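You operate a simulated robot arm through the tools that you are given. There is no shell and no other tool. Be economical: measure what you need, move in short steps, check, and stop when the job is done.

The job below is to be done with a simulated robot arm. You get a single attempt, and the scene is never put back.

TASK
Fetch the teal yarn ball and set it on the green coaster. Then put the order card on the pink bill. Then take the orange peg and leave it in the yellow tub. Keep to this order. Set down upright: order card.

It is judged by the outcome, as a careful person would: the job done as asked, and still so three seconds after it is handed in. It fails if anything else is knocked over, pushed out of place, dropped, spilled or broken.

THE ROBOT
A 7-joint arm with a two-finger parallel gripper, fixed in place. Base frame: the origin is at the foot of the arm, x ahead of it, y to its left, z up; the work surface is at about z = 0. Readings come in mm, rad, newtons and seconds.
With the tool pointing down near the work surface it reaches from about 240 to 620 mm from the base axis. Its first joint turns from -1.152 to 1.152 rad. Payload 2.6 kg.
The tool frame sits at the grasp point between the pads (the TCP): z along the fingers, y along the line on which they close. The tips reach 30 mm beyond it. The gripper opens to 94 mm. The fingers are 28 mm wide and 10 mm thick; the gripper's body (50 by 96 mm) begins 55 mm behind the TCP.
Orientation is that of the tool frame in the base frame, as a unit quaternion [w, x, y, z]. With the fingers straight down and closing along the base's y, the tool's x points along the base's -x, its y along +y and its z along -z.

THE INTERFACE
- The arm moves only by the tool arm_command. Its argument "moves" is a list of rows, each an object of numbers (a shift or turn left out is 0, a gripper value left out holds the last): "x", "y", "z": the shift along the tool's x, y, z in cm; "ax", "ay", "az": the turn, a rotation vector about the tool's x, y, z in rad. In form: [{"x": .., "y": .., "z": .., "ax": .., "ay": .., "az": ..}, ...]. A call has 1 to 10 rows; each row shifts and turns the commanded pose from where the row before left it, along the tool's axes as they then stand. "jaw" is the finger opening in cm, from 0 to 9.4, set as the call begins (left out, the last holds). Each row takes 0.2 s and may step no farther than 50 mm and 0.15 rad from the row before; otherwise, or with a gripper value out of range, the whole call is refused. A pose out of reach is approached as far as the arm can. The call stops where the force on the tool passes 40 N (or 10 N more than at its start, if that is more) or the arm is blocked; 0.2 s more then pass. The fingers move at their own pace (about 72 mm/s each) and stop on an object; they squeeze with about 36 N. The grip force told is the motor's: it shows also when the fingers shut on nothing. Time passes only in rows, and 0.2 s behind the last, so rows that do not move let the fingers close. The reply holds the time, the measured pose of the TCP, the force on the tool along the base axes, the opening and the grip force, in the units named above and with some noise, with the torque about the TCP (base axes, N m) and any sound that the robot's microphone picked up, and new pictures: "pictures" is both (left out), scene, wrist or none.
- Cameras (640 x 400 px; columns grow to the right, rows downward): "scene" is fixed at [24.3, 425.1, 565.2]; the picture's right is [-0.82, -0.57, 0.00], its down [-0.36, 0.51, -0.78] and it looks along [0.45, -0.64, -0.63] (base axes); focal length 323 px, centre (320, 200). "wrist" rides on the gripper at [76, 14, -102] in the tool frame; the picture's right is [-0.18, 0.98, 0.00], its down [-0.75, -0.14, -0.64] and it looks along [-0.63, -0.12, 0.77] (tool axes); focal length 243 px, centre (320, 200). There is no depth. A picture from a camera that has moved, and an enlarged one, comes with that camera's place and axes in the base frame and with its lens. The place of the scene camera against the robot may be out by one fixed shift of up to 18 mm in any direction.
- inspect(camera, box): a new picture of the part [left, top, right, bottom] of that camera's present view, enlarged. It takes no simulated time.
- close_job(): hands the job in; it is judged then, once.

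Work in short steps. Places have to be worked out from the pictures, the camera data and where the tool is seen: move nearer, look again, correct. Check each grasp and each placing, and mend what went wrong. You have 120 turns and 200 pictures in all, those below and enlarged ones among them. Open the gripper and draw the arm clear of the work before you hand the job in, unless the task says otherwise; then end with one line.

The tools are called after "Request:" as name(argument=value, ...) on one line, values as JSON. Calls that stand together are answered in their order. arm_command: Moves the arm, as the interface text tells. Its arguments: {"type":"object","properties":{"moves":{"type":"array","items":{"type":"object","properties":{"x":{"type":"number"},"y":{"type":"number"},"z":{"type":"number"},"ax":{"type":"number"},"ay":{"type":"number"},"az":{"type":"number"}}}},"jaw":{"type":"number"},"pictures":{"type":"string","enum":["both","scene","wrist","none"]}},"required":["moves"]} The other tools are called the same way: inspect (camera, box) takes an enlarged picture of a part of a camera's view; close_job () hands the job in.

At the start:

```text
time: 0.0
ee_pos: [377.7, 67.3, 256.5]
ee_rot: [0.0, 0.0, 1.0, 0.0]
ft_force: [-0.9, 0.4, 0.3]
torque: [0.0, -0.02, 0.02]
width: 94.2
grasp_force: 0.0
```

scene: 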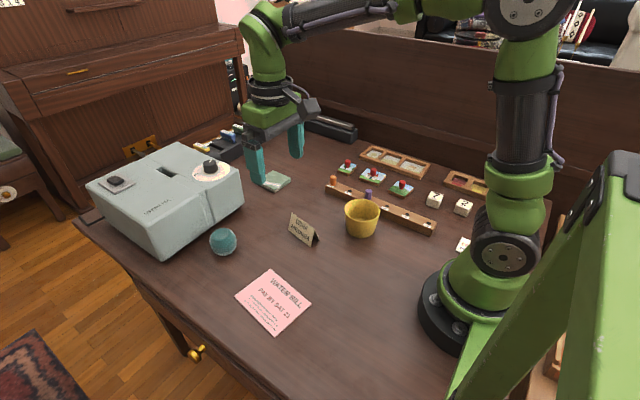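
wrist: 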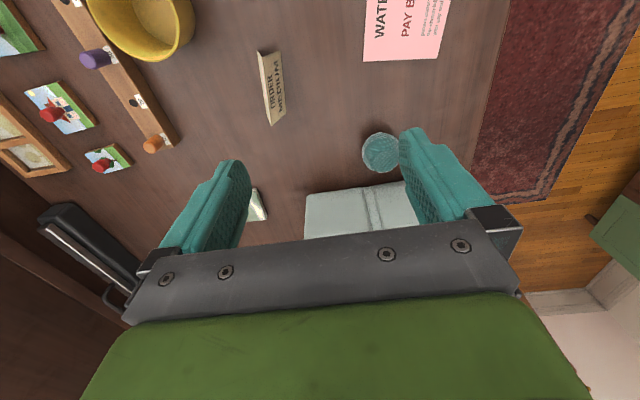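

I'll enlarge the scene to identify the coaster, order card, peg and their surroundings.

Request:
inspect(camera="scene", box=[200, 120, 360, 220])

Request:
inspect(camera="scene", box=[310, 140, 470, 240])

Request:
inspect(camera="scene", box=[190, 205, 350, 305])

```text
4.00 times, centred on (280, 170) of scene
camera zoom: at [24.3, 425.1, 565.2], right [-0.82, -0.57, 0.0], down [-0.36, 0.51, -0.78], along [0.45, -0.64, -0.63], focal length 1293 px, centre (480, 320)
```

zoom: 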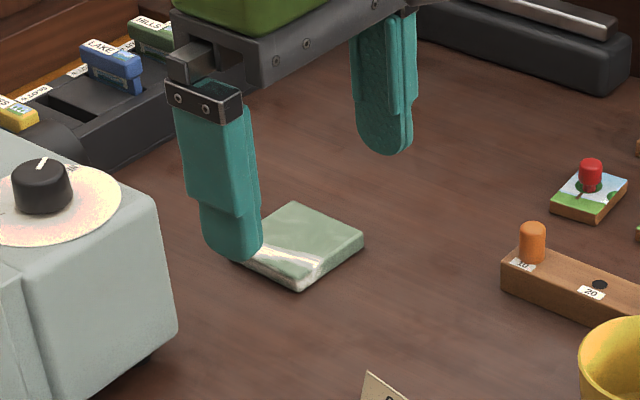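

```text
4.00 times, centred on (390, 190) of scene
camera zoom: at [24.3, 425.1, 565.2], right [-0.82, -0.57, 0.0], down [-0.36, 0.51, -0.78], along [0.45, -0.64, -0.63], focal length 1293 px, centre (40, 240)
```

zoom: 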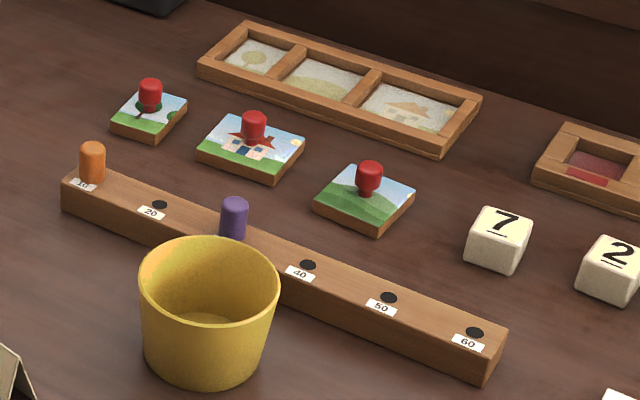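

```text
4.00 times, centred on (270, 255) of scene
camera zoom: at [24.3, 425.1, 565.2], right [-0.82, -0.57, 0.0], down [-0.36, 0.51, -0.78], along [0.45, -0.64, -0.63], focal length 1293 px, centre (520, -20)
```

zoom: 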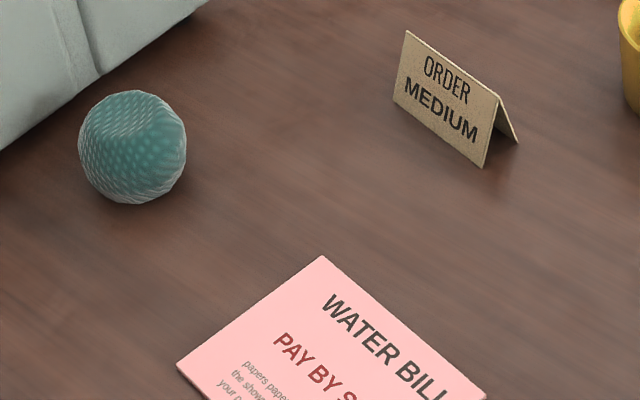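

The coaster is the pale green tile near (575,-130), and the ball is near (497,133). I'll look at the coaster from above first, at a safe height, before my hand is full.

Request:
arm_command(moves=[{"x": -2.2, "y": -4.4}, {"x": -2.2, "y": -4.4}, {"x": -2.2, "y": -4.4}, {"x": -2.2, "y": -4.4}, {}], pictures="wrist")

```text
time: 1.2
ee_pos: [465.6, -108.7, 256.5]
ee_rot: [0.0, 0.0, 1.0, 0.001]
ft_force: [0.1, 0.1, -0.1]
torque: [0.03, 0.01, 0.03]
width: 94.0
grasp_force: 0.0
camera wrist: at [391.3, -93.4, 358.9], right [0.18, 0.98, 0.0], down [0.75, -0.14, 0.64], along [0.63, -0.12, -0.77], focal length 243 px, centre (320, 200)
```

wrist: 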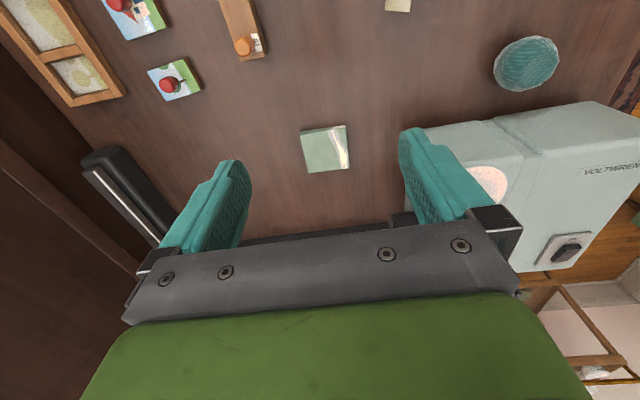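

The coaster comes out at about (575,-119), and the ball at about (495,136) from two wrist views. I'll move above the ball at z≈150.

Request:
arm_command(moves=[{"x": -0.49, "y": 4.08, "z": 1.775}, {"x": -0.49, "y": 4.08, "z": 1.775}, {"x": -0.49, "y": 4.08, "z": 1.775}, {"x": -0.49, "y": 4.08, "z": 1.775}, {"x": -0.49, "y": 4.08, "z": 1.775}, {"x": -0.49, "y": 4.08, "z": 1.775}, {}])

```text
time: 2.8
ee_pos: [494.8, 136.0, 151.4]
ee_rot: [0.0, 0.0, 1.0, 0.0]
ft_force: [-0.4, 0.2, 0.3]
torque: [0.01, 0.0, 0.0]
width: 94.2
grasp_force: 0.0
camera wrist: at [419.5, 150.1, 253.1], right [0.18, 0.98, 0.0], down [0.75, -0.14, 0.64], along [0.63, -0.12, -0.77], focal length 243 px, centre (320, 200)
```

scene: 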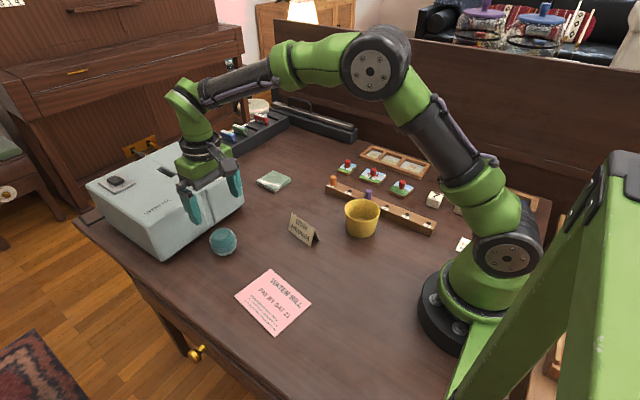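
wrist: 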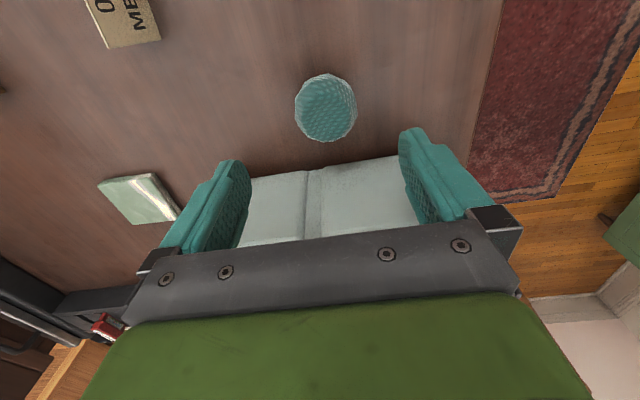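

The ball centre reads about (497,140), with a radius of about 29. I'll centre on it and descend to z≈35, then close.

Request:
arm_command(moves=[{"x": -0.2, "y": 0.35, "z": 3}, {"z": 3}, {"z": 3}, {"z": 2.6}, {}], pictures="both")

```text
time: 4.0
ee_pos: [497.5, 139.6, 32.6]
ee_rot: [0.001, 0.001, 1.0, 0.0]
ft_force: [-0.8, 0.3, 0.4]
torque: [-0.02, -0.04, 0.01]
width: 93.8
grasp_force: 0.0
camera wrist: at [421.5, 154.3, 135.0], right [0.19, 0.98, 0.0], down [0.75, -0.14, 0.64], along [0.63, -0.12, -0.77], focal length 243 px, centre (320, 200)
```

scene: 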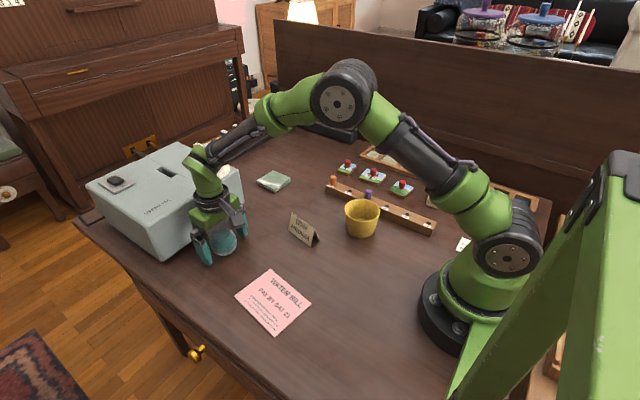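
wrist: 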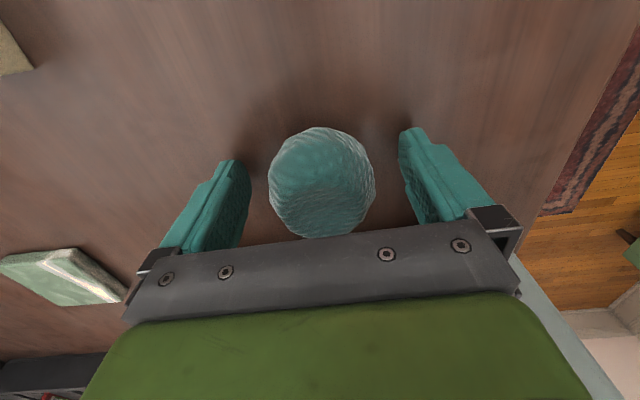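

The ball is centred between the pads. I'll close the gripper.

Request:
arm_command(moves=[{}, {}, {}], jaw=4.8, pictures="wrist")

```text
time: 4.8
ee_pos: [497.7, 140.0, 33.3]
ee_rot: [0.0, 0.001, 1.0, -0.001]
ft_force: [-0.3, 0.5, 0.3]
torque: [-0.02, 0.0, -0.02]
width: 57.2
grasp_force: 35.6
camera wrist: at [421.5, 154.3, 135.3], right [0.18, 0.98, 0.0], down [0.75, -0.14, 0.64], along [0.63, -0.12, -0.77], focal length 243 px, centre (320, 200)
```

wrist: 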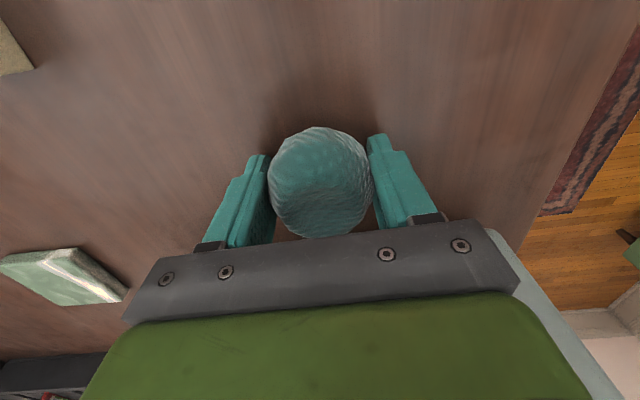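

It's gripped at 57 mm. I'll lift 110 mm and carry it across to just short of the coaster.

Request:
arm_command(moves=[{"z": -3.6}, {"z": -3.7}, {"z": -3.7}, {"y": -4.3}, {"y": -4.3}, {"y": -4.3}, {"y": -4.3}, {"y": -4.3}, {"y": -4.3}, {}])

```text
time: 7.0
ee_pos: [497.3, -120.0, 142.0]
ee_rot: [-0.001, 0.0, 1.0, 0.0]
ft_force: [0.2, 0.3, -1.1]
torque: [0.03, 0.04, -0.02]
width: 57.1
grasp_force: 35.8
camera wrist: at [421.2, -105.8, 242.7], right [0.18, 0.98, 0.0], down [0.75, -0.14, 0.64], along [0.63, -0.12, -0.77], focal length 243 px, centre (320, 200)
```

scene: 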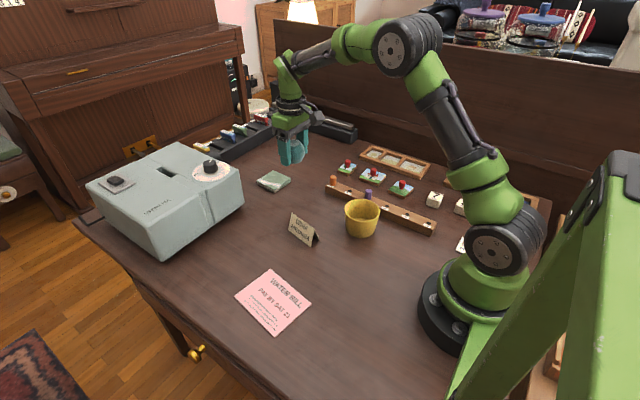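
wrist: 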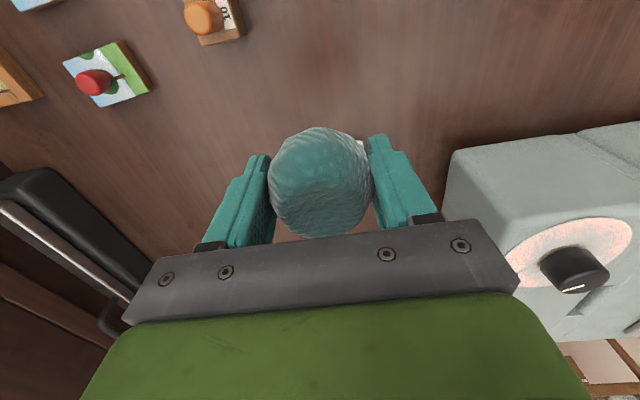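

The corner estimates put the coaster centre at about (577,-119). I'll move over it and lower partway.

Request:
arm_command(moves=[{"x": -4}, {"x": -3.9, "y": 0.1}, {"z": 3}, {"z": 3}, {}])

```text
time: 8.2
ee_pos: [577.2, -117.4, 84.2]
ee_rot: [0.0, 0.0, 1.0, 0.001]
ft_force: [-0.3, -0.7, -0.9]
torque: [-0.02, 0.02, -0.01]
width: 57.0
grasp_force: 36.1
camera wrist: at [500.1, -102.8, 184.6], right [0.18, 0.98, 0.0], down [0.75, -0.14, 0.64], along [0.63, -0.12, -0.77], focal length 243 px, centre (320, 200)
```

scene: 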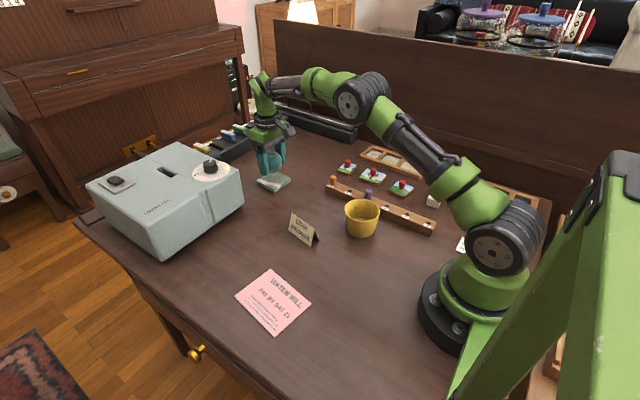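
wrist: 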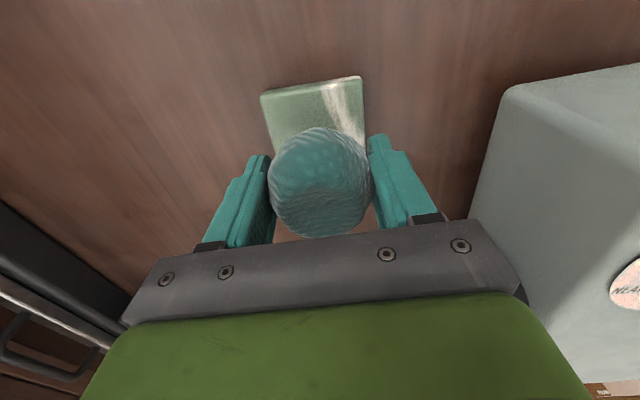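

Measured at this height, the coaster centre is about (579,-118), which is essentially under the ball. I'll lower to just above contact and check.

Request:
arm_command(moves=[{"x": -0.1, "z": 2}, {"z": 1.5}, {"z": 0.3}, {}], pictures="scene")

Request:
inspect(camera="scene", box=[220, 120, 340, 195])

```text
time: 9.2
ee_pos: [577.2, -118.2, 48.4]
ee_rot: [0.002, 0.001, 1.0, 0.0]
ft_force: [-9.0, 1.9, 23.6]
torque: [0.03, 0.35, 0.0]
width: 56.8
grasp_force: 35.7
```

scene: 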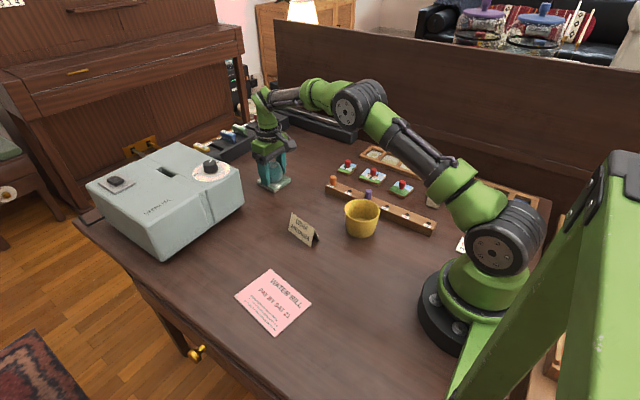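

```text
5.33 times, centred on (280, 158) of scene
camera zoom: at [24.2, 425.1, 565.2], right [-0.82, -0.57, 0.0], down [-0.36, 0.51, -0.78], along [0.45, -0.64, -0.63], focal length 1724 px, centre (533, 427)
```

zoom: 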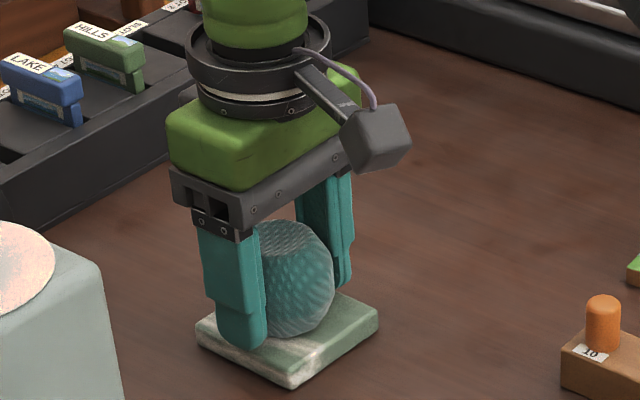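

The ball is resting on the coaster (24 N of contact). I'll ease off 2 mm and open slightly.

Request:
arm_command(moves=[{"z": -0.2}, {}], pictures="none")

Request:
arm_command(moves=[{}, {}], jaw=6.3, pictures="wrist")

```text
time: 9.8
ee_pos: [577.2, -117.8, 47.6]
ee_rot: [0.001, -0.001, 1.0, -0.001]
ft_force: [7.0, -2.6, 11.9]
torque: [-0.01, -0.2, -0.01]
width: 57.3
grasp_force: 35.4
```

```text
time: 10.4
ee_pos: [577.1, -118.3, 47.3]
ee_rot: [0.0, 0.0, 1.0, 0.001]
ft_force: [-0.4, -0.1, -0.6]
torque: [-0.03, 0.01, -0.01]
width: 63.0
grasp_force: 0.1
camera wrist: at [500.5, -103.2, 148.7], right [0.18, 0.98, 0.0], down [0.75, -0.14, 0.64], along [0.63, -0.12, -0.77], focal length 243 px, centre (320, 200)
```

wrist: 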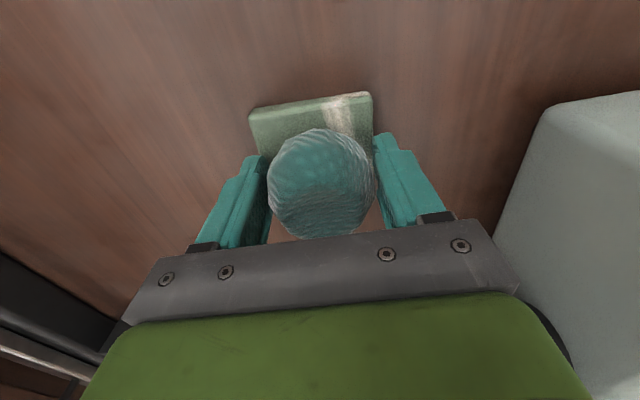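

The ball is staying put. I'll open fully and rise straight up.

Request:
arm_command(moves=[{}, {}, {"z": -3}, {"z": -4}, {"z": -4}, {}], jaw=9.0)

```text
time: 11.8
ee_pos: [576.7, -116.9, 156.6]
ee_rot: [0.0, 0.0, 1.0, 0.0]
ft_force: [0.2, 1.0, -0.8]
torque: [0.02, -0.02, -0.01]
width: 89.8
grasp_force: 0.0
camera wrist: at [501.2, -101.4, 258.5], right [0.18, 0.98, 0.0], down [0.75, -0.14, 0.64], along [0.63, -0.12, -0.77], focal length 243 px, centre (320, 200)
```

scene: 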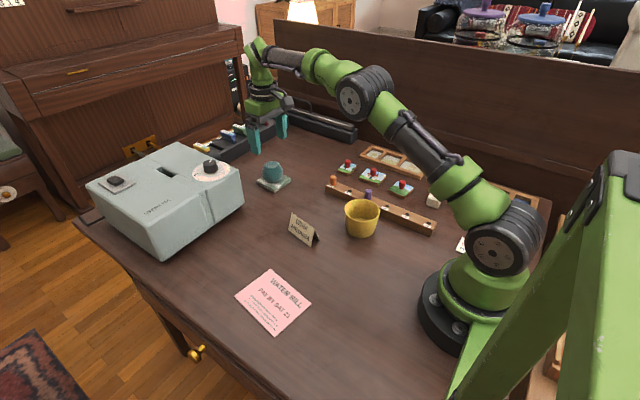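
wrist: 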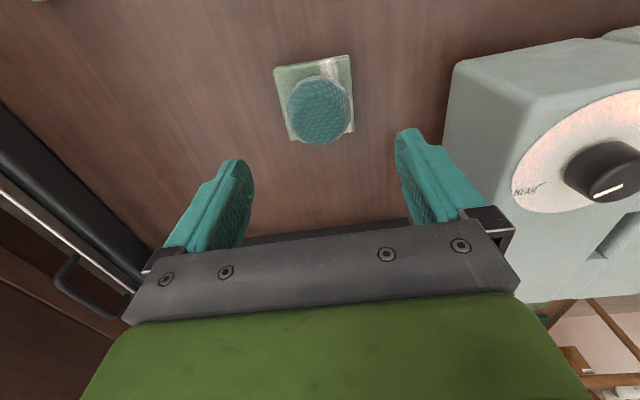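

The ball sits on the coaster. Next I'll move above the order card near (380,0) to measure it and the bill.

Request:
arm_command(moves=[{"x": 3.8, "y": 2.4, "z": -1.0}, {"x": 3.8, "y": 2.4, "z": -1.0}, {"x": 3.8, "y": 2.4, "z": -1.0}, {"x": 3.8, "y": 2.4, "z": -1.0}, {"x": 3.8, "y": 2.4, "z": -1.0}, {}])

Request:
inspect(camera="wrist", box=[220, 30, 420, 155])

```text
time: 13.2
ee_pos: [384.9, 3.7, 210.0]
ee_rot: [0.0, 0.0, 1.0, -0.001]
ft_force: [-0.8, -0.3, 0.0]
torque: [-0.01, 0.0, 0.0]
width: 89.8
grasp_force: 0.0
camera wrist: at [309.0, 17.3, 311.0], right [0.18, 0.98, 0.0], down [0.75, -0.14, 0.64], along [0.63, -0.12, -0.77], focal length 243 px, centre (320, 200)
```

scene: 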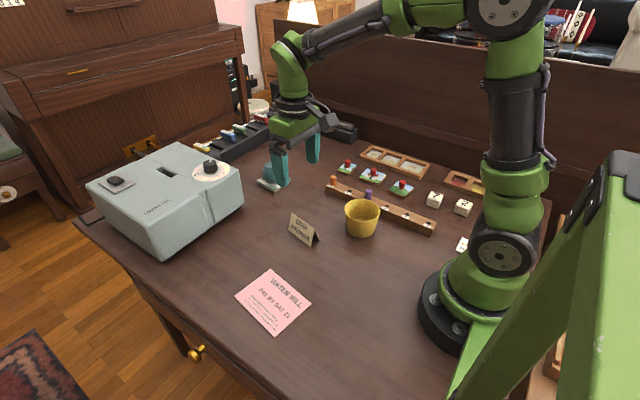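
wrist: 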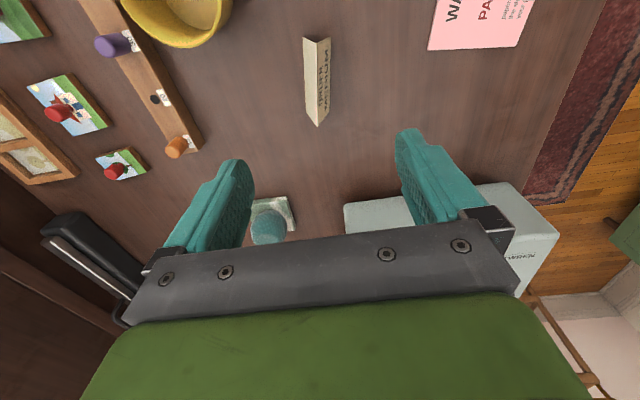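

```text
3.20 times, centred on (320, 92) of wrist
camera zoom: at [309.0, 17.3, 311.0], right [0.18, 0.98, 0.0], down [0.75, -0.14, 0.64], along [0.63, -0.12, -0.77], focal length 776 px, centre (320, 544)
```

zoom: 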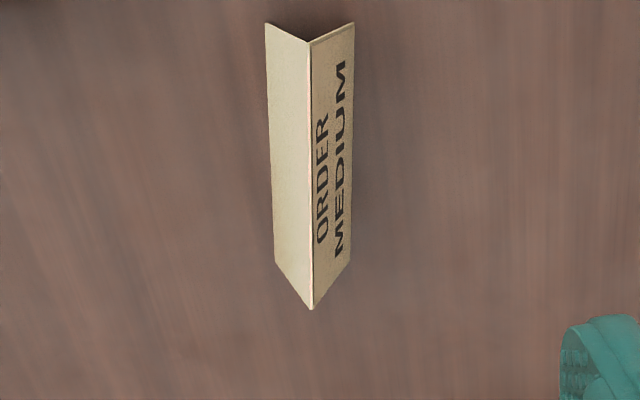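

The card is a tent with its ridge along about (0.985,-0.173), base centre about (380,0), base about 30 mm wide, 80 mm long and 45 mm high. I'll align the gripper across the ridge and go down partway.

Request:
arm_command(moves=[{"x": 0.45, "y": -0.33}, {"az": 0.0865}, {"az": 0.0865}, {"z": 4}, {"z": 4}, {}], jaw=7.0)

```text
time: 14.6
ee_pos: [380.4, -0.8, 129.1]
ee_rot: [0.001, 0.088, 0.996, 0.0]
ft_force: [-0.5, 0.0, 0.7]
torque: [-0.01, 0.02, 0.0]
width: 69.9
grasp_force: 0.0
camera wrist: at [308.0, 26.8, 230.9], right [0.35, 0.94, 0.0], down [0.72, -0.27, 0.64], along [0.6, -0.23, -0.77], focal length 243 px, centre (320, 200)
```

scene: 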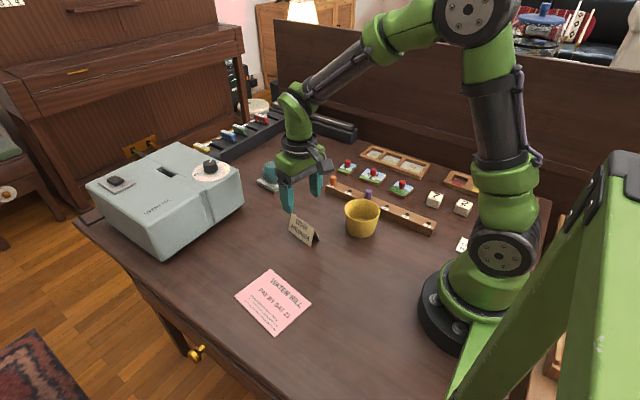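
wrist: 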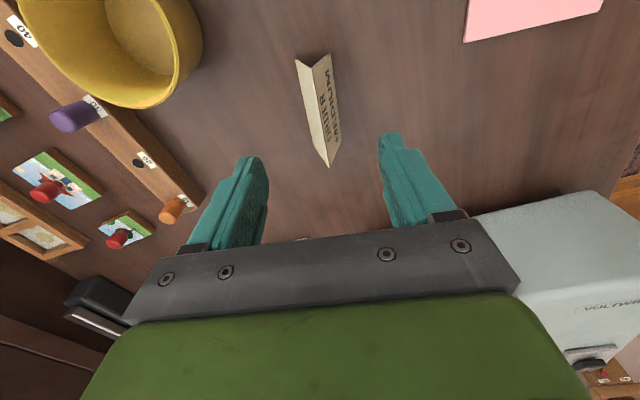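

The ridge centre measures about (380,0), within 1 mm of the TCP. I'll descend to z≈33.

Request:
arm_command(moves=[{"z": 3.5}, {"z": 3.5}, {"z": 2.0}, {"z": 0.6}, {}])

```text
time: 15.8
ee_pos: [381.3, -0.7, 32.0]
ee_rot: [0.0, 0.087, 0.996, 0.001]
ft_force: [0.3, -0.2, -0.3]
torque: [0.03, 0.0, 0.01]
width: 70.2
grasp_force: 0.0
camera wrist: at [309.1, 26.8, 133.2], right [0.35, 0.94, 0.0], down [0.72, -0.27, 0.64], along [0.6, -0.23, -0.77], focal length 243 px, centre (320, 200)
```

scene: 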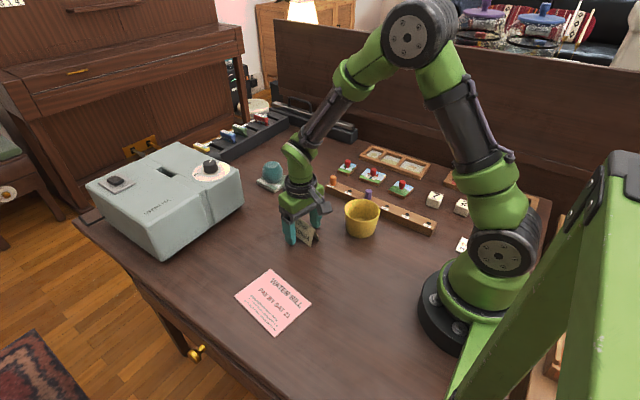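
wrist: 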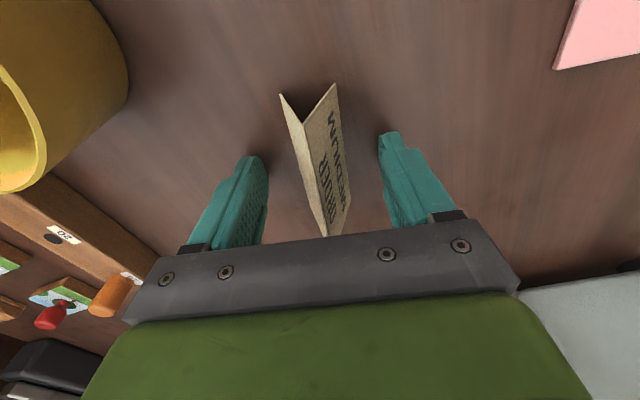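

The card is centred between the fingers and the tips are just above the table. I'll close gently in stages.

Request:
arm_command(moves=[{}, {}, {}], jaw=2.4)

```text
time: 16.6
ee_pos: [380.6, -1.0, 31.9]
ee_rot: [0.0, 0.087, 0.996, 0.0]
ft_force: [1.4, -0.2, -0.3]
torque: [-0.01, 0.0, 0.0]
width: 26.4
grasp_force: 7.0
camera wrist: at [309.2, 26.9, 133.5], right [0.35, 0.94, 0.0], down [0.72, -0.27, 0.64], along [0.6, -0.23, -0.77], focal length 243 px, centre (320, 200)
```

scene: 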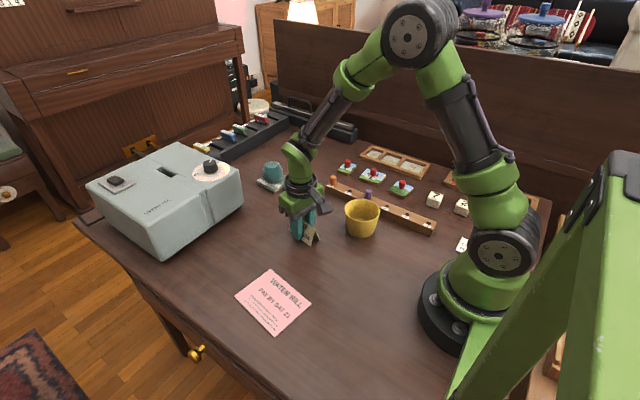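
wrist: 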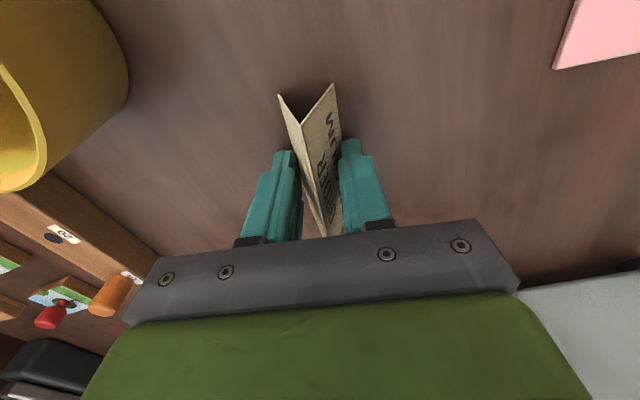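

The fingers stopped on the card at 26 mm, with a light grip. I'll tighten a little, then lift 30 mm and check.

Request:
arm_command(moves=[{}, {}, {"z": -1.5}, {"z": -1.5}, {}], jaw=2.0)

Request:
inspect(camera="scene", box=[260, 180, 360, 245])

```text
time: 17.8
ee_pos: [381.0, -1.6, 62.0]
ee_rot: [0.0, 0.086, 0.996, 0.0]
ft_force: [0.0, -0.5, -0.3]
torque: [-0.02, 0.0, 0.02]
width: 23.9
grasp_force: 36.0
camera wrist: at [309.7, 26.2, 163.7], right [0.35, 0.94, 0.0], down [0.72, -0.27, 0.64], along [0.6, -0.23, -0.77], focal length 243 px, centre (320, 200)
```

scene: 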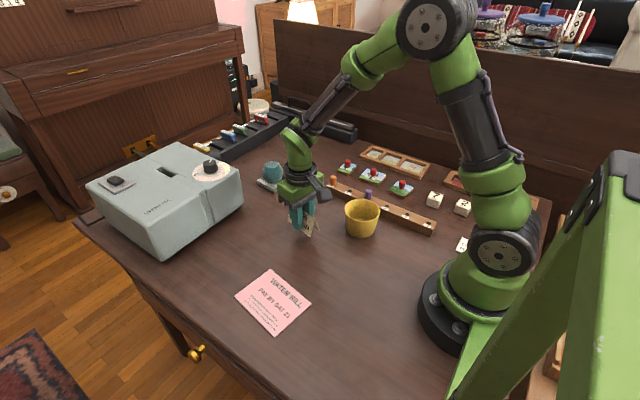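
wrist: 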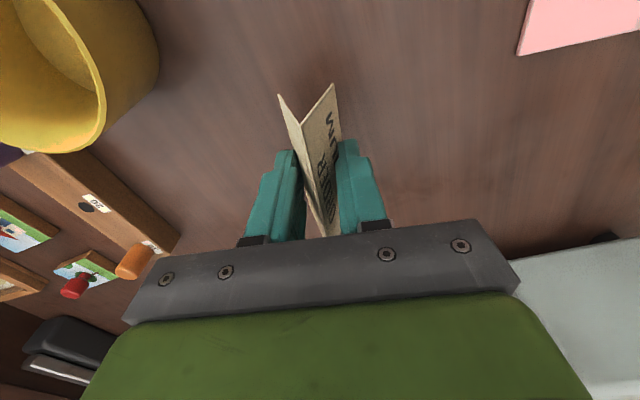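

```text
6.15 times, centred on (310, 212) of scene
camera zoom: at [24.3, 425.1, 565.2], right [-0.82, -0.57, 0.0], down [-0.36, 0.51, -0.78], along [0.45, -0.64, -0.63], focal length 1989 px, centre (382, 123)
```

zoom: 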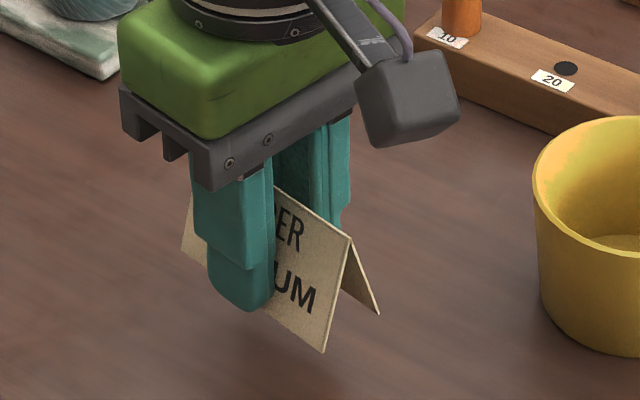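

The card is firmly held and upright. I'll raise it and carry it over the bill, near (322,182).

Request:
arm_command(moves=[{"z": -3}, {"z": -3}, {"x": 1.79, "y": 3.41}, {"x": 1.79, "y": 3.41}, {"x": 1.79, "y": 3.41}, {"x": 1.79, "y": 3.41}, {"x": 1.79, "y": 3.41}, {}])

Request:
inspect(camera="scene", box=[200, 200, 360, 345])

```text
time: 19.6
ee_pos: [324.6, 182.4, 123.3]
ee_rot: [-0.001, 0.087, 0.996, 0.0]
ft_force: [0.1, -0.9, 0.2]
torque: [0.0, 0.02, 0.03]
width: 23.4
grasp_force: 36.4
camera wrist: at [252.4, 211.4, 223.7], right [0.35, 0.94, 0.0], down [0.72, -0.27, 0.64], along [0.6, -0.23, -0.77], focal length 243 px, centre (320, 200)
```

scene: 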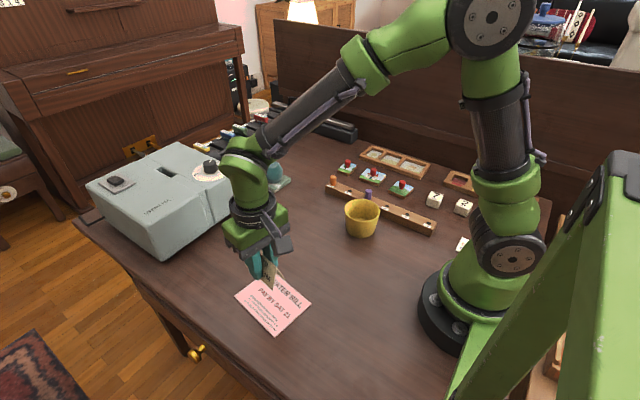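
wrist: 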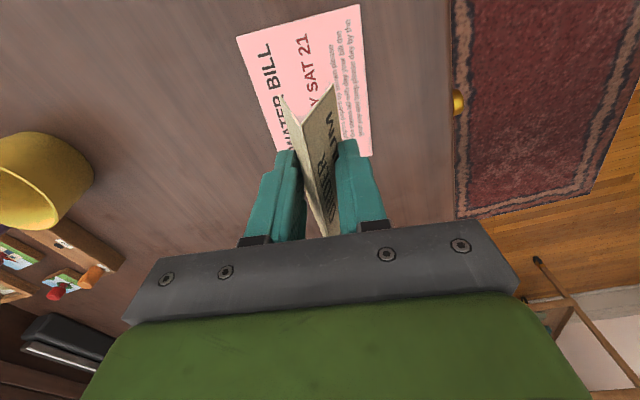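

```text
2.76 times, centred on (280, 272) of scene
camera zoom: at [24.3, 425.1, 565.2], right [-0.82, -0.57, 0.0], down [-0.36, 0.51, -0.78], along [0.45, -0.64, -0.63], focal length 892 px, centre (430, 0)
```

zoom: 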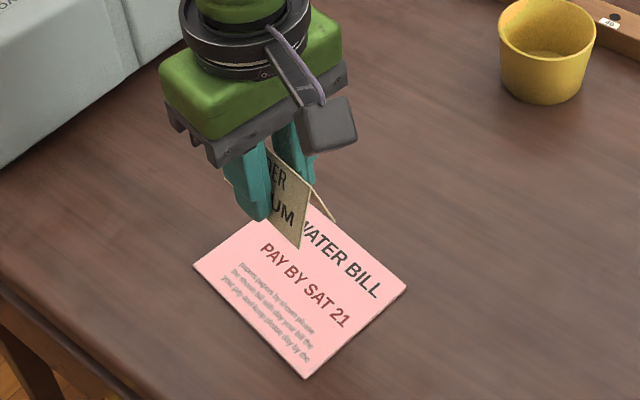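

From the wrist view the bill's centre is about (320.5,179) and it is yawed like the card. I'll shift slightly and lower to z≈45.

Request:
arm_command(moves=[{"x": 0.36, "y": -0.37, "z": 2}, {"z": 3}, {"z": 2.7}, {}])

Request:
inspect(camera="scene", box=[220, 230, 330, 340])

```text
time: 20.6
ee_pos: [319.2, 180.6, 45.0]
ee_rot: [0.001, 0.087, 0.996, 0.0]
ft_force: [0.4, -0.2, -0.5]
torque: [-0.03, -0.02, -0.01]
width: 23.1
grasp_force: 35.4
camera wrist: at [247.5, 208.5, 146.2], right [0.35, 0.94, 0.0], down [0.72, -0.27, 0.64], along [0.6, -0.23, -0.77], focal length 243 px, centre (320, 200)
```

scene: 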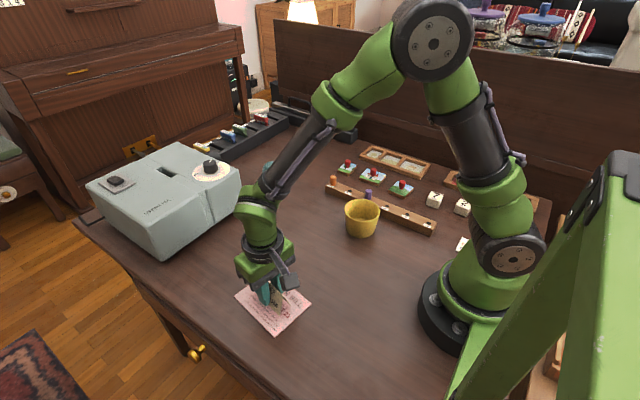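
wrist: 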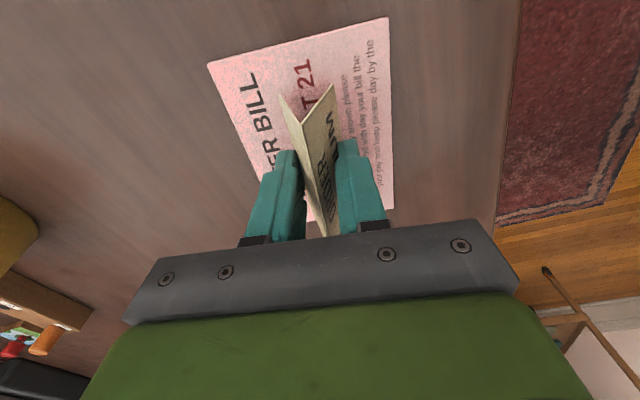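

```text
3.64 times, centred on (275, 285) of scene
camera zoom: at [24.3, 425.1, 565.2], right [-0.82, -0.57, 0.0], down [-0.36, 0.51, -0.78], along [0.45, -0.64, -0.63], focal length 1175 px, centre (484, -109)
```

zoom: 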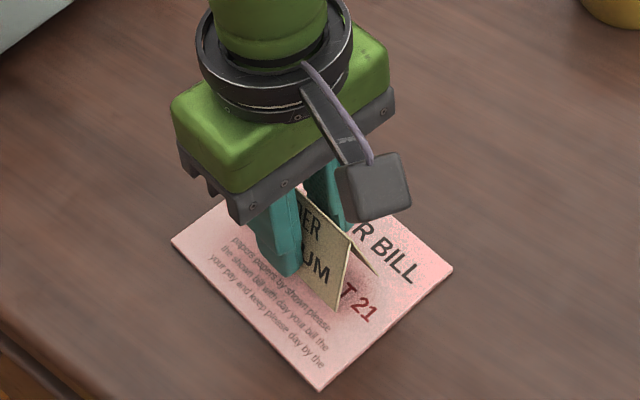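

The card is well over the bill. I'll lower in small steps and watch the force.

Request:
arm_command(moves=[{"z": 0.4}, {"z": 0.3}, {}], pictures="none")

Request:
arm_command(moves=[{"z": 0.2}, {}], pictures="none")

```text
time: 21.4
ee_pos: [319.6, 180.0, 36.1]
ee_rot: [-0.001, 0.088, 0.996, -0.001]
ft_force: [-0.6, 0.2, 1.1]
torque: [-0.01, 0.0, 0.01]
width: 23.1
grasp_force: 36.7
```

```text
time: 22.0
ee_pos: [319.7, 180.1, 37.2]
ee_rot: [0.001, 0.087, 0.996, 0.001]
ft_force: [-0.7, -0.8, 12.5]
torque: [0.0, 0.01, 0.0]
width: 23.1
grasp_force: 36.4
```

Contact registered at 12 N. I'll ease up 1 mm and open gradually.

Request:
arm_command(moves=[{"z": -0.1}, {}], pictures="none")

Request:
arm_command(moves=[{}, {}], jaw=3.4, pictures="wrist")

```text
time: 22.6
ee_pos: [319.1, 178.8, 36.3]
ee_rot: [0.001, 0.087, 0.996, 0.0]
ft_force: [1.1, 0.5, 7.5]
torque: [0.06, -0.11, 0.01]
width: 23.1
grasp_force: 36.1
```

```text
time: 23.2
ee_pos: [318.7, 179.5, 36.6]
ee_rot: [0.0, 0.088, 0.996, 0.0]
ft_force: [0.0, -0.4, 0.6]
torque: [-0.03, 0.03, 0.0]
width: 34.1
grasp_force: 0.1
camera wrist: at [246.6, 206.8, 138.1], right [0.35, 0.94, 0.0], down [0.72, -0.27, 0.64], along [0.6, -0.23, -0.77], focal length 243 px, centre (320, 200)
```

wrist: 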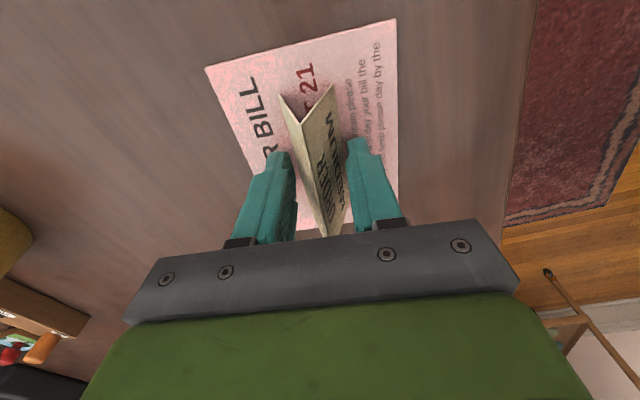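

The card stands by itself. I'll open wider, rise straight up and check.

Request:
arm_command(moves=[{}, {}, {"z": -3}, {"z": -4}, {"z": -4.5}, {"z": -4.5}, {}], jaw=7.0)

Request:
inspect(camera="scene", box=[220, 230, 330, 340])

```text
time: 24.8
ee_pos: [320.1, 179.2, 195.0]
ee_rot: [0.0, 0.087, 0.996, 0.0]
ft_force: [-0.3, -0.6, 0.4]
torque: [-0.01, 0.02, 0.01]
width: 70.0
grasp_force: 0.1
camera wrist: at [248.6, 207.1, 296.4], right [0.35, 0.94, 0.0], down [0.72, -0.27, 0.64], along [0.6, -0.23, -0.77], focal length 243 px, centre (320, 200)
```

scene: 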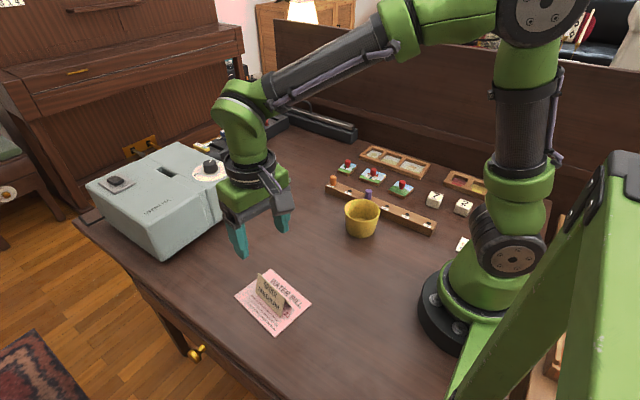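
wrist: 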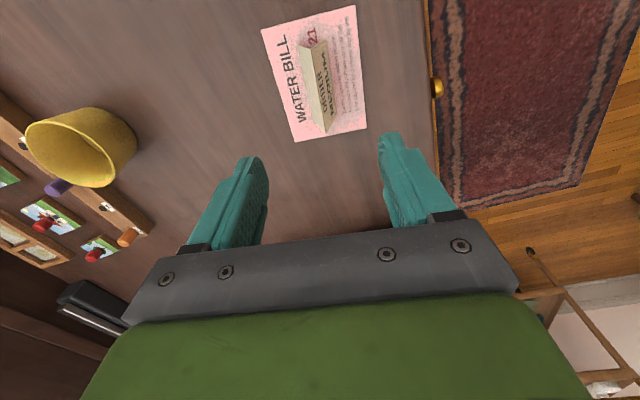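

```text
3.64 times, centred on (275, 285) of scene
camera zoom: at [24.3, 425.1, 565.2], right [-0.82, -0.57, 0.0], down [-0.36, 0.51, -0.78], along [0.45, -0.64, -0.63], focal length 1175 px, centre (484, -109)
```

zoom: 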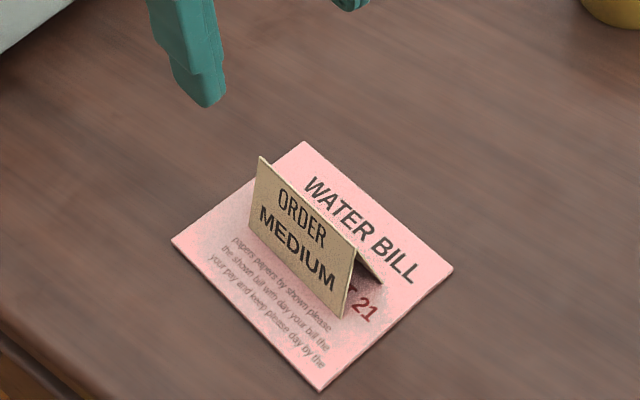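

The card stands upright on the bill. Now the peg: earlier views place it near (417,-185), at the end of a rail running along x. I'll turn the tool back and move above it.

Request:
arm_command(moves=[{"az": -0.0875}, {"az": -0.0875}, {"x": -1.21, "y": -4.55}, {"x": -1.21, "y": -4.55}, {"x": -1.21, "y": -4.55}, {"x": -1.21, "y": -4.55}, {"x": -1.21, "y": -4.55}, {"x": -1.21, "y": -4.55}, {"x": -1.21, "y": -4.55}, {"x": -1.21, "y": -4.55}])

Request:
inspect(camera="wrist", box=[240, 30, 400, 180])

```text
time: 27.0
ee_pos: [416.4, -186.2, 197.6]
ee_rot: [0.0, 0.0, 1.0, 0.0]
ft_force: [0.1, 0.2, 0.3]
torque: [0.01, 0.0, -0.01]
width: 69.8
grasp_force: 0.1
camera wrist: at [340.9, -172.1, 299.5], right [0.18, 0.98, 0.0], down [0.75, -0.14, 0.64], along [0.63, -0.12, -0.77], focal length 243 px, centre (320, 200)
```

scene: 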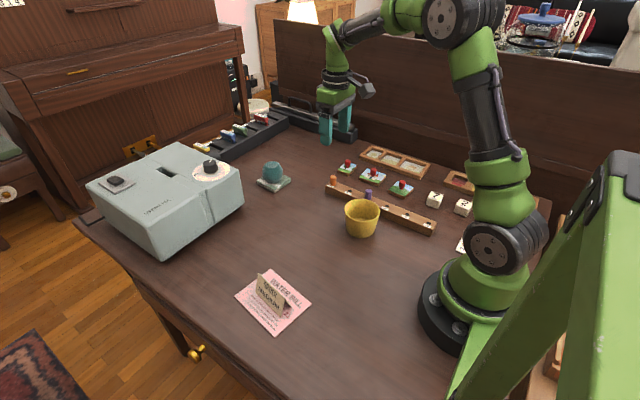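
wrist: 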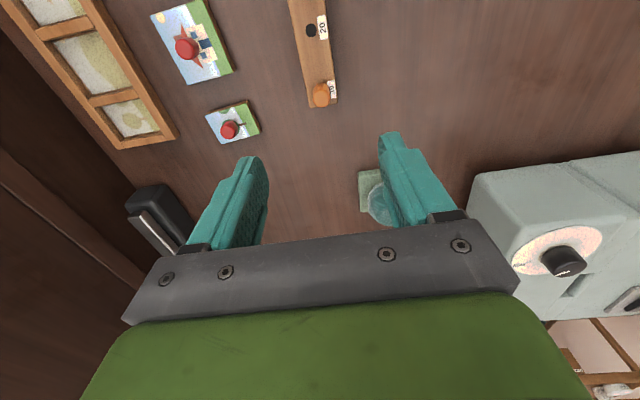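

```text
2.67 times, centred on (320, 105) of wrist
camera zoom: at [340.9, -172.1, 299.5], right [0.18, 0.98, 0.0], down [0.75, -0.14, 0.64], along [0.63, -0.12, -0.77], focal length 647 px, centre (320, 453)
```

zoom: 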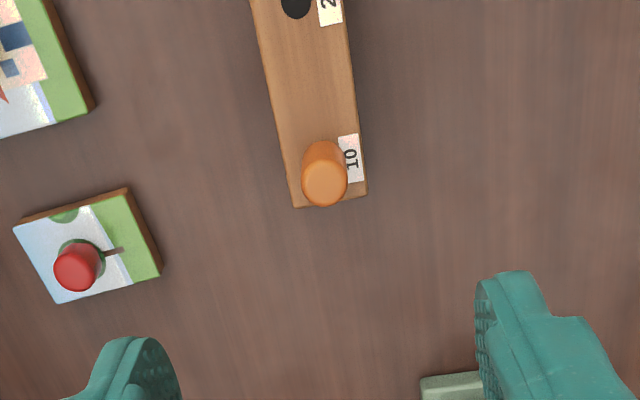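

The peg's top is about (419,-185.5), 17 mm in diameter, on a rail about 20 mm high. I'll go down to z≈95 with the jaws at 50 mm and refine.

Request:
arm_command(moves=[{"x": -0.25, "y": 0.05, "z": 3.5}, {"z": 3.5}, {"z": 3}, {}], jaw=5.0)

Request:
inspect(camera="scene", box=[290, 140, 410, 225])

Request:
inspect(camera="wrist", box=[240, 80, 400, 230])

```text
time: 28.0
ee_pos: [418.4, -186.2, 96.3]
ee_rot: [0.0, -0.001, 1.0, 0.0]
ft_force: [-0.6, -0.4, 0.2]
torque: [0.01, -0.02, 0.01]
width: 50.0
grasp_force: 0.1
camera wrist: at [342.3, -171.7, 198.3], right [0.18, 0.98, 0.0], down [0.75, -0.14, 0.64], along [0.63, -0.12, -0.77], focal length 243 px, centre (320, 200)
```

scene: 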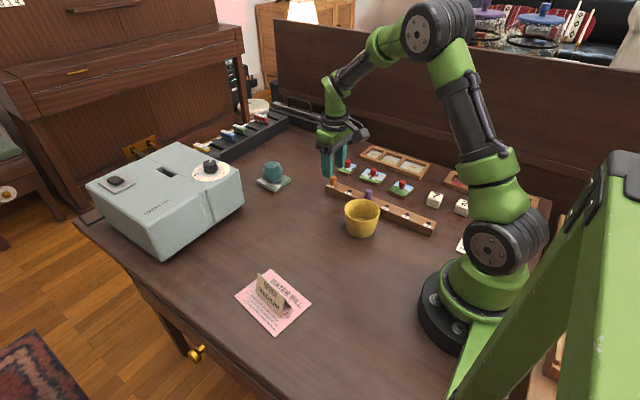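
wrist: 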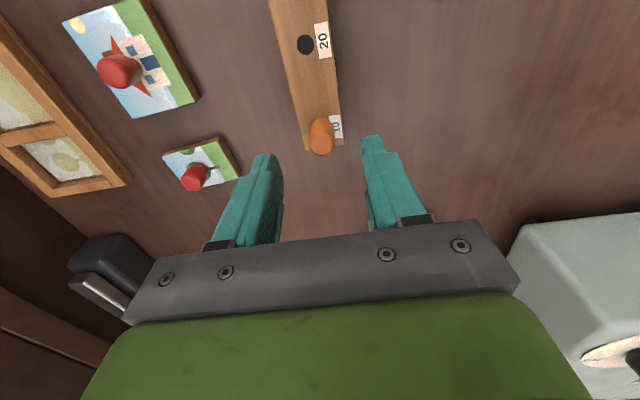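

```text
4.71 times, centred on (350, 182) of scene
camera zoom: at [24.4, 425.1, 565.2], right [-0.82, -0.57, 0.0], down [-0.36, 0.51, -0.78], along [0.45, -0.64, -0.63], focal length 1521 px, centre (179, 282)
```

zoom: 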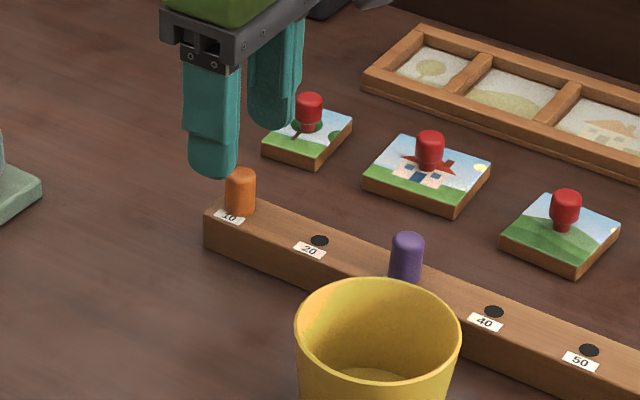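

```text
2.67 times, centred on (320, 155) of wrist
camera zoom: at [342.3, -171.7, 198.3], right [0.18, 0.98, 0.0], down [0.75, -0.14, 0.64], along [0.63, -0.12, -0.77], focal length 647 px, centre (320, 320)
```

zoom: 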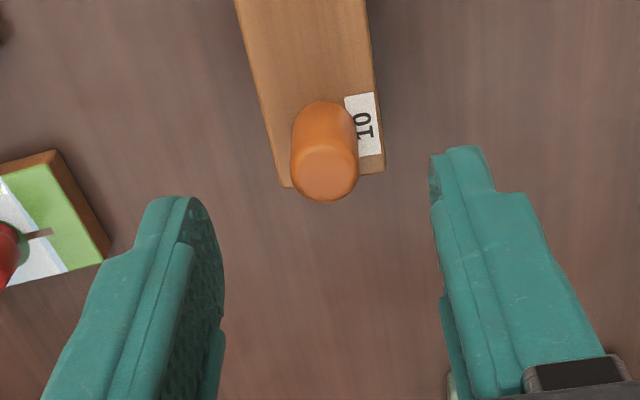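

The peg is about (420,-185). I'll lower to z≈57, so the tips stay above the rail top, and check.

Request:
arm_command(moves=[{"x": -0.2, "y": 0.1, "z": 2}, {"z": 2}, {}], pictures="wrist")

Request:
inspect(camera="scene", box=[300, 145, 380, 205])

```text
time: 28.8
ee_pos: [420.6, -182.2, 58.0]
ee_rot: [-0.001, 0.001, 1.0, 0.0]
ft_force: [0.6, 0.1, 0.8]
torque: [-0.01, -0.02, -0.01]
width: 50.0
grasp_force: 0.1
camera wrist: at [344.4, -169.0, 159.4], right [0.18, 0.98, 0.0], down [0.75, -0.14, 0.64], along [0.63, -0.12, -0.77], focal length 243 px, centre (320, 200)
```

wrist: 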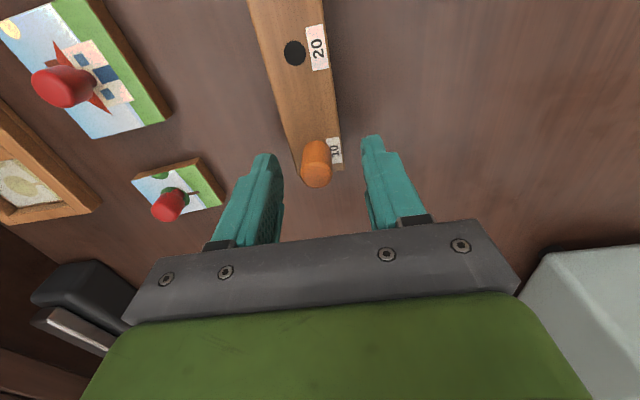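

```text
6.67 times, centred on (340, 175) of scene
camera zoom: at [24.3, 425.1, 565.2], right [-0.82, -0.57, 0.0], down [-0.36, 0.51, -0.78], along [0.45, -0.64, -0.63], focal length 2154 px, centre (187, 367)
```

zoom: 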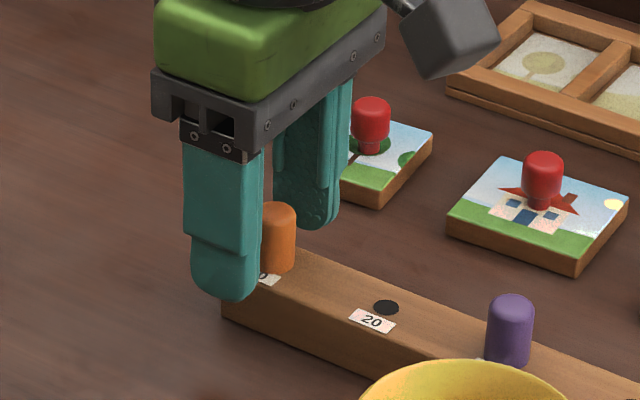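

The peg sits about 3 mm toward -y from the jaw centre. I'll correct that, drop 2 mm and close.

Request:
arm_command(moves=[{"x": 0.15, "y": -0.25, "z": 0.2}, {}], pictures="none")

Request:
arm_command(moves=[{}, {}, {}], jaw=1.2)

```text
time: 29.4
ee_pos: [418.7, -185.7, 55.3]
ee_rot: [0.001, -0.001, 1.0, 0.0]
ft_force: [0.0, 0.2, -0.6]
torque: [-0.02, -0.03, -0.04]
width: 50.2
grasp_force: 0.1
```

```text
time: 30.2
ee_pos: [418.3, -184.0, 54.9]
ee_rot: [0.0, 0.0, 1.0, 0.001]
ft_force: [-2.2, 8.2, 2.1]
torque: [0.21, 0.15, -0.59]
width: 32.2
grasp_force: 44.5
camera wrist: at [343.2, -170.7, 156.9], right [0.18, 0.98, 0.0], down [0.75, -0.14, 0.64], along [0.63, -0.12, -0.77], focal length 243 px, centre (320, 200)
```

scene: 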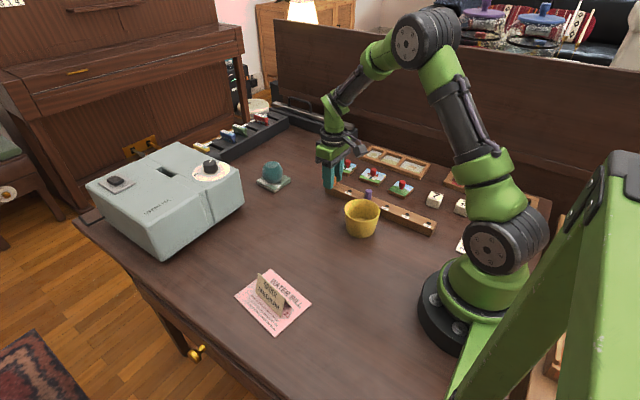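
wrist: 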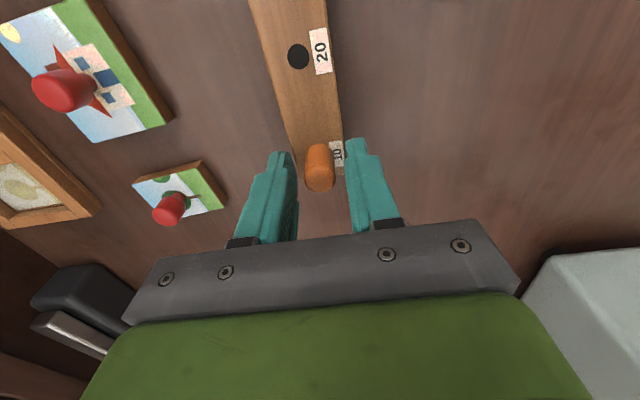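

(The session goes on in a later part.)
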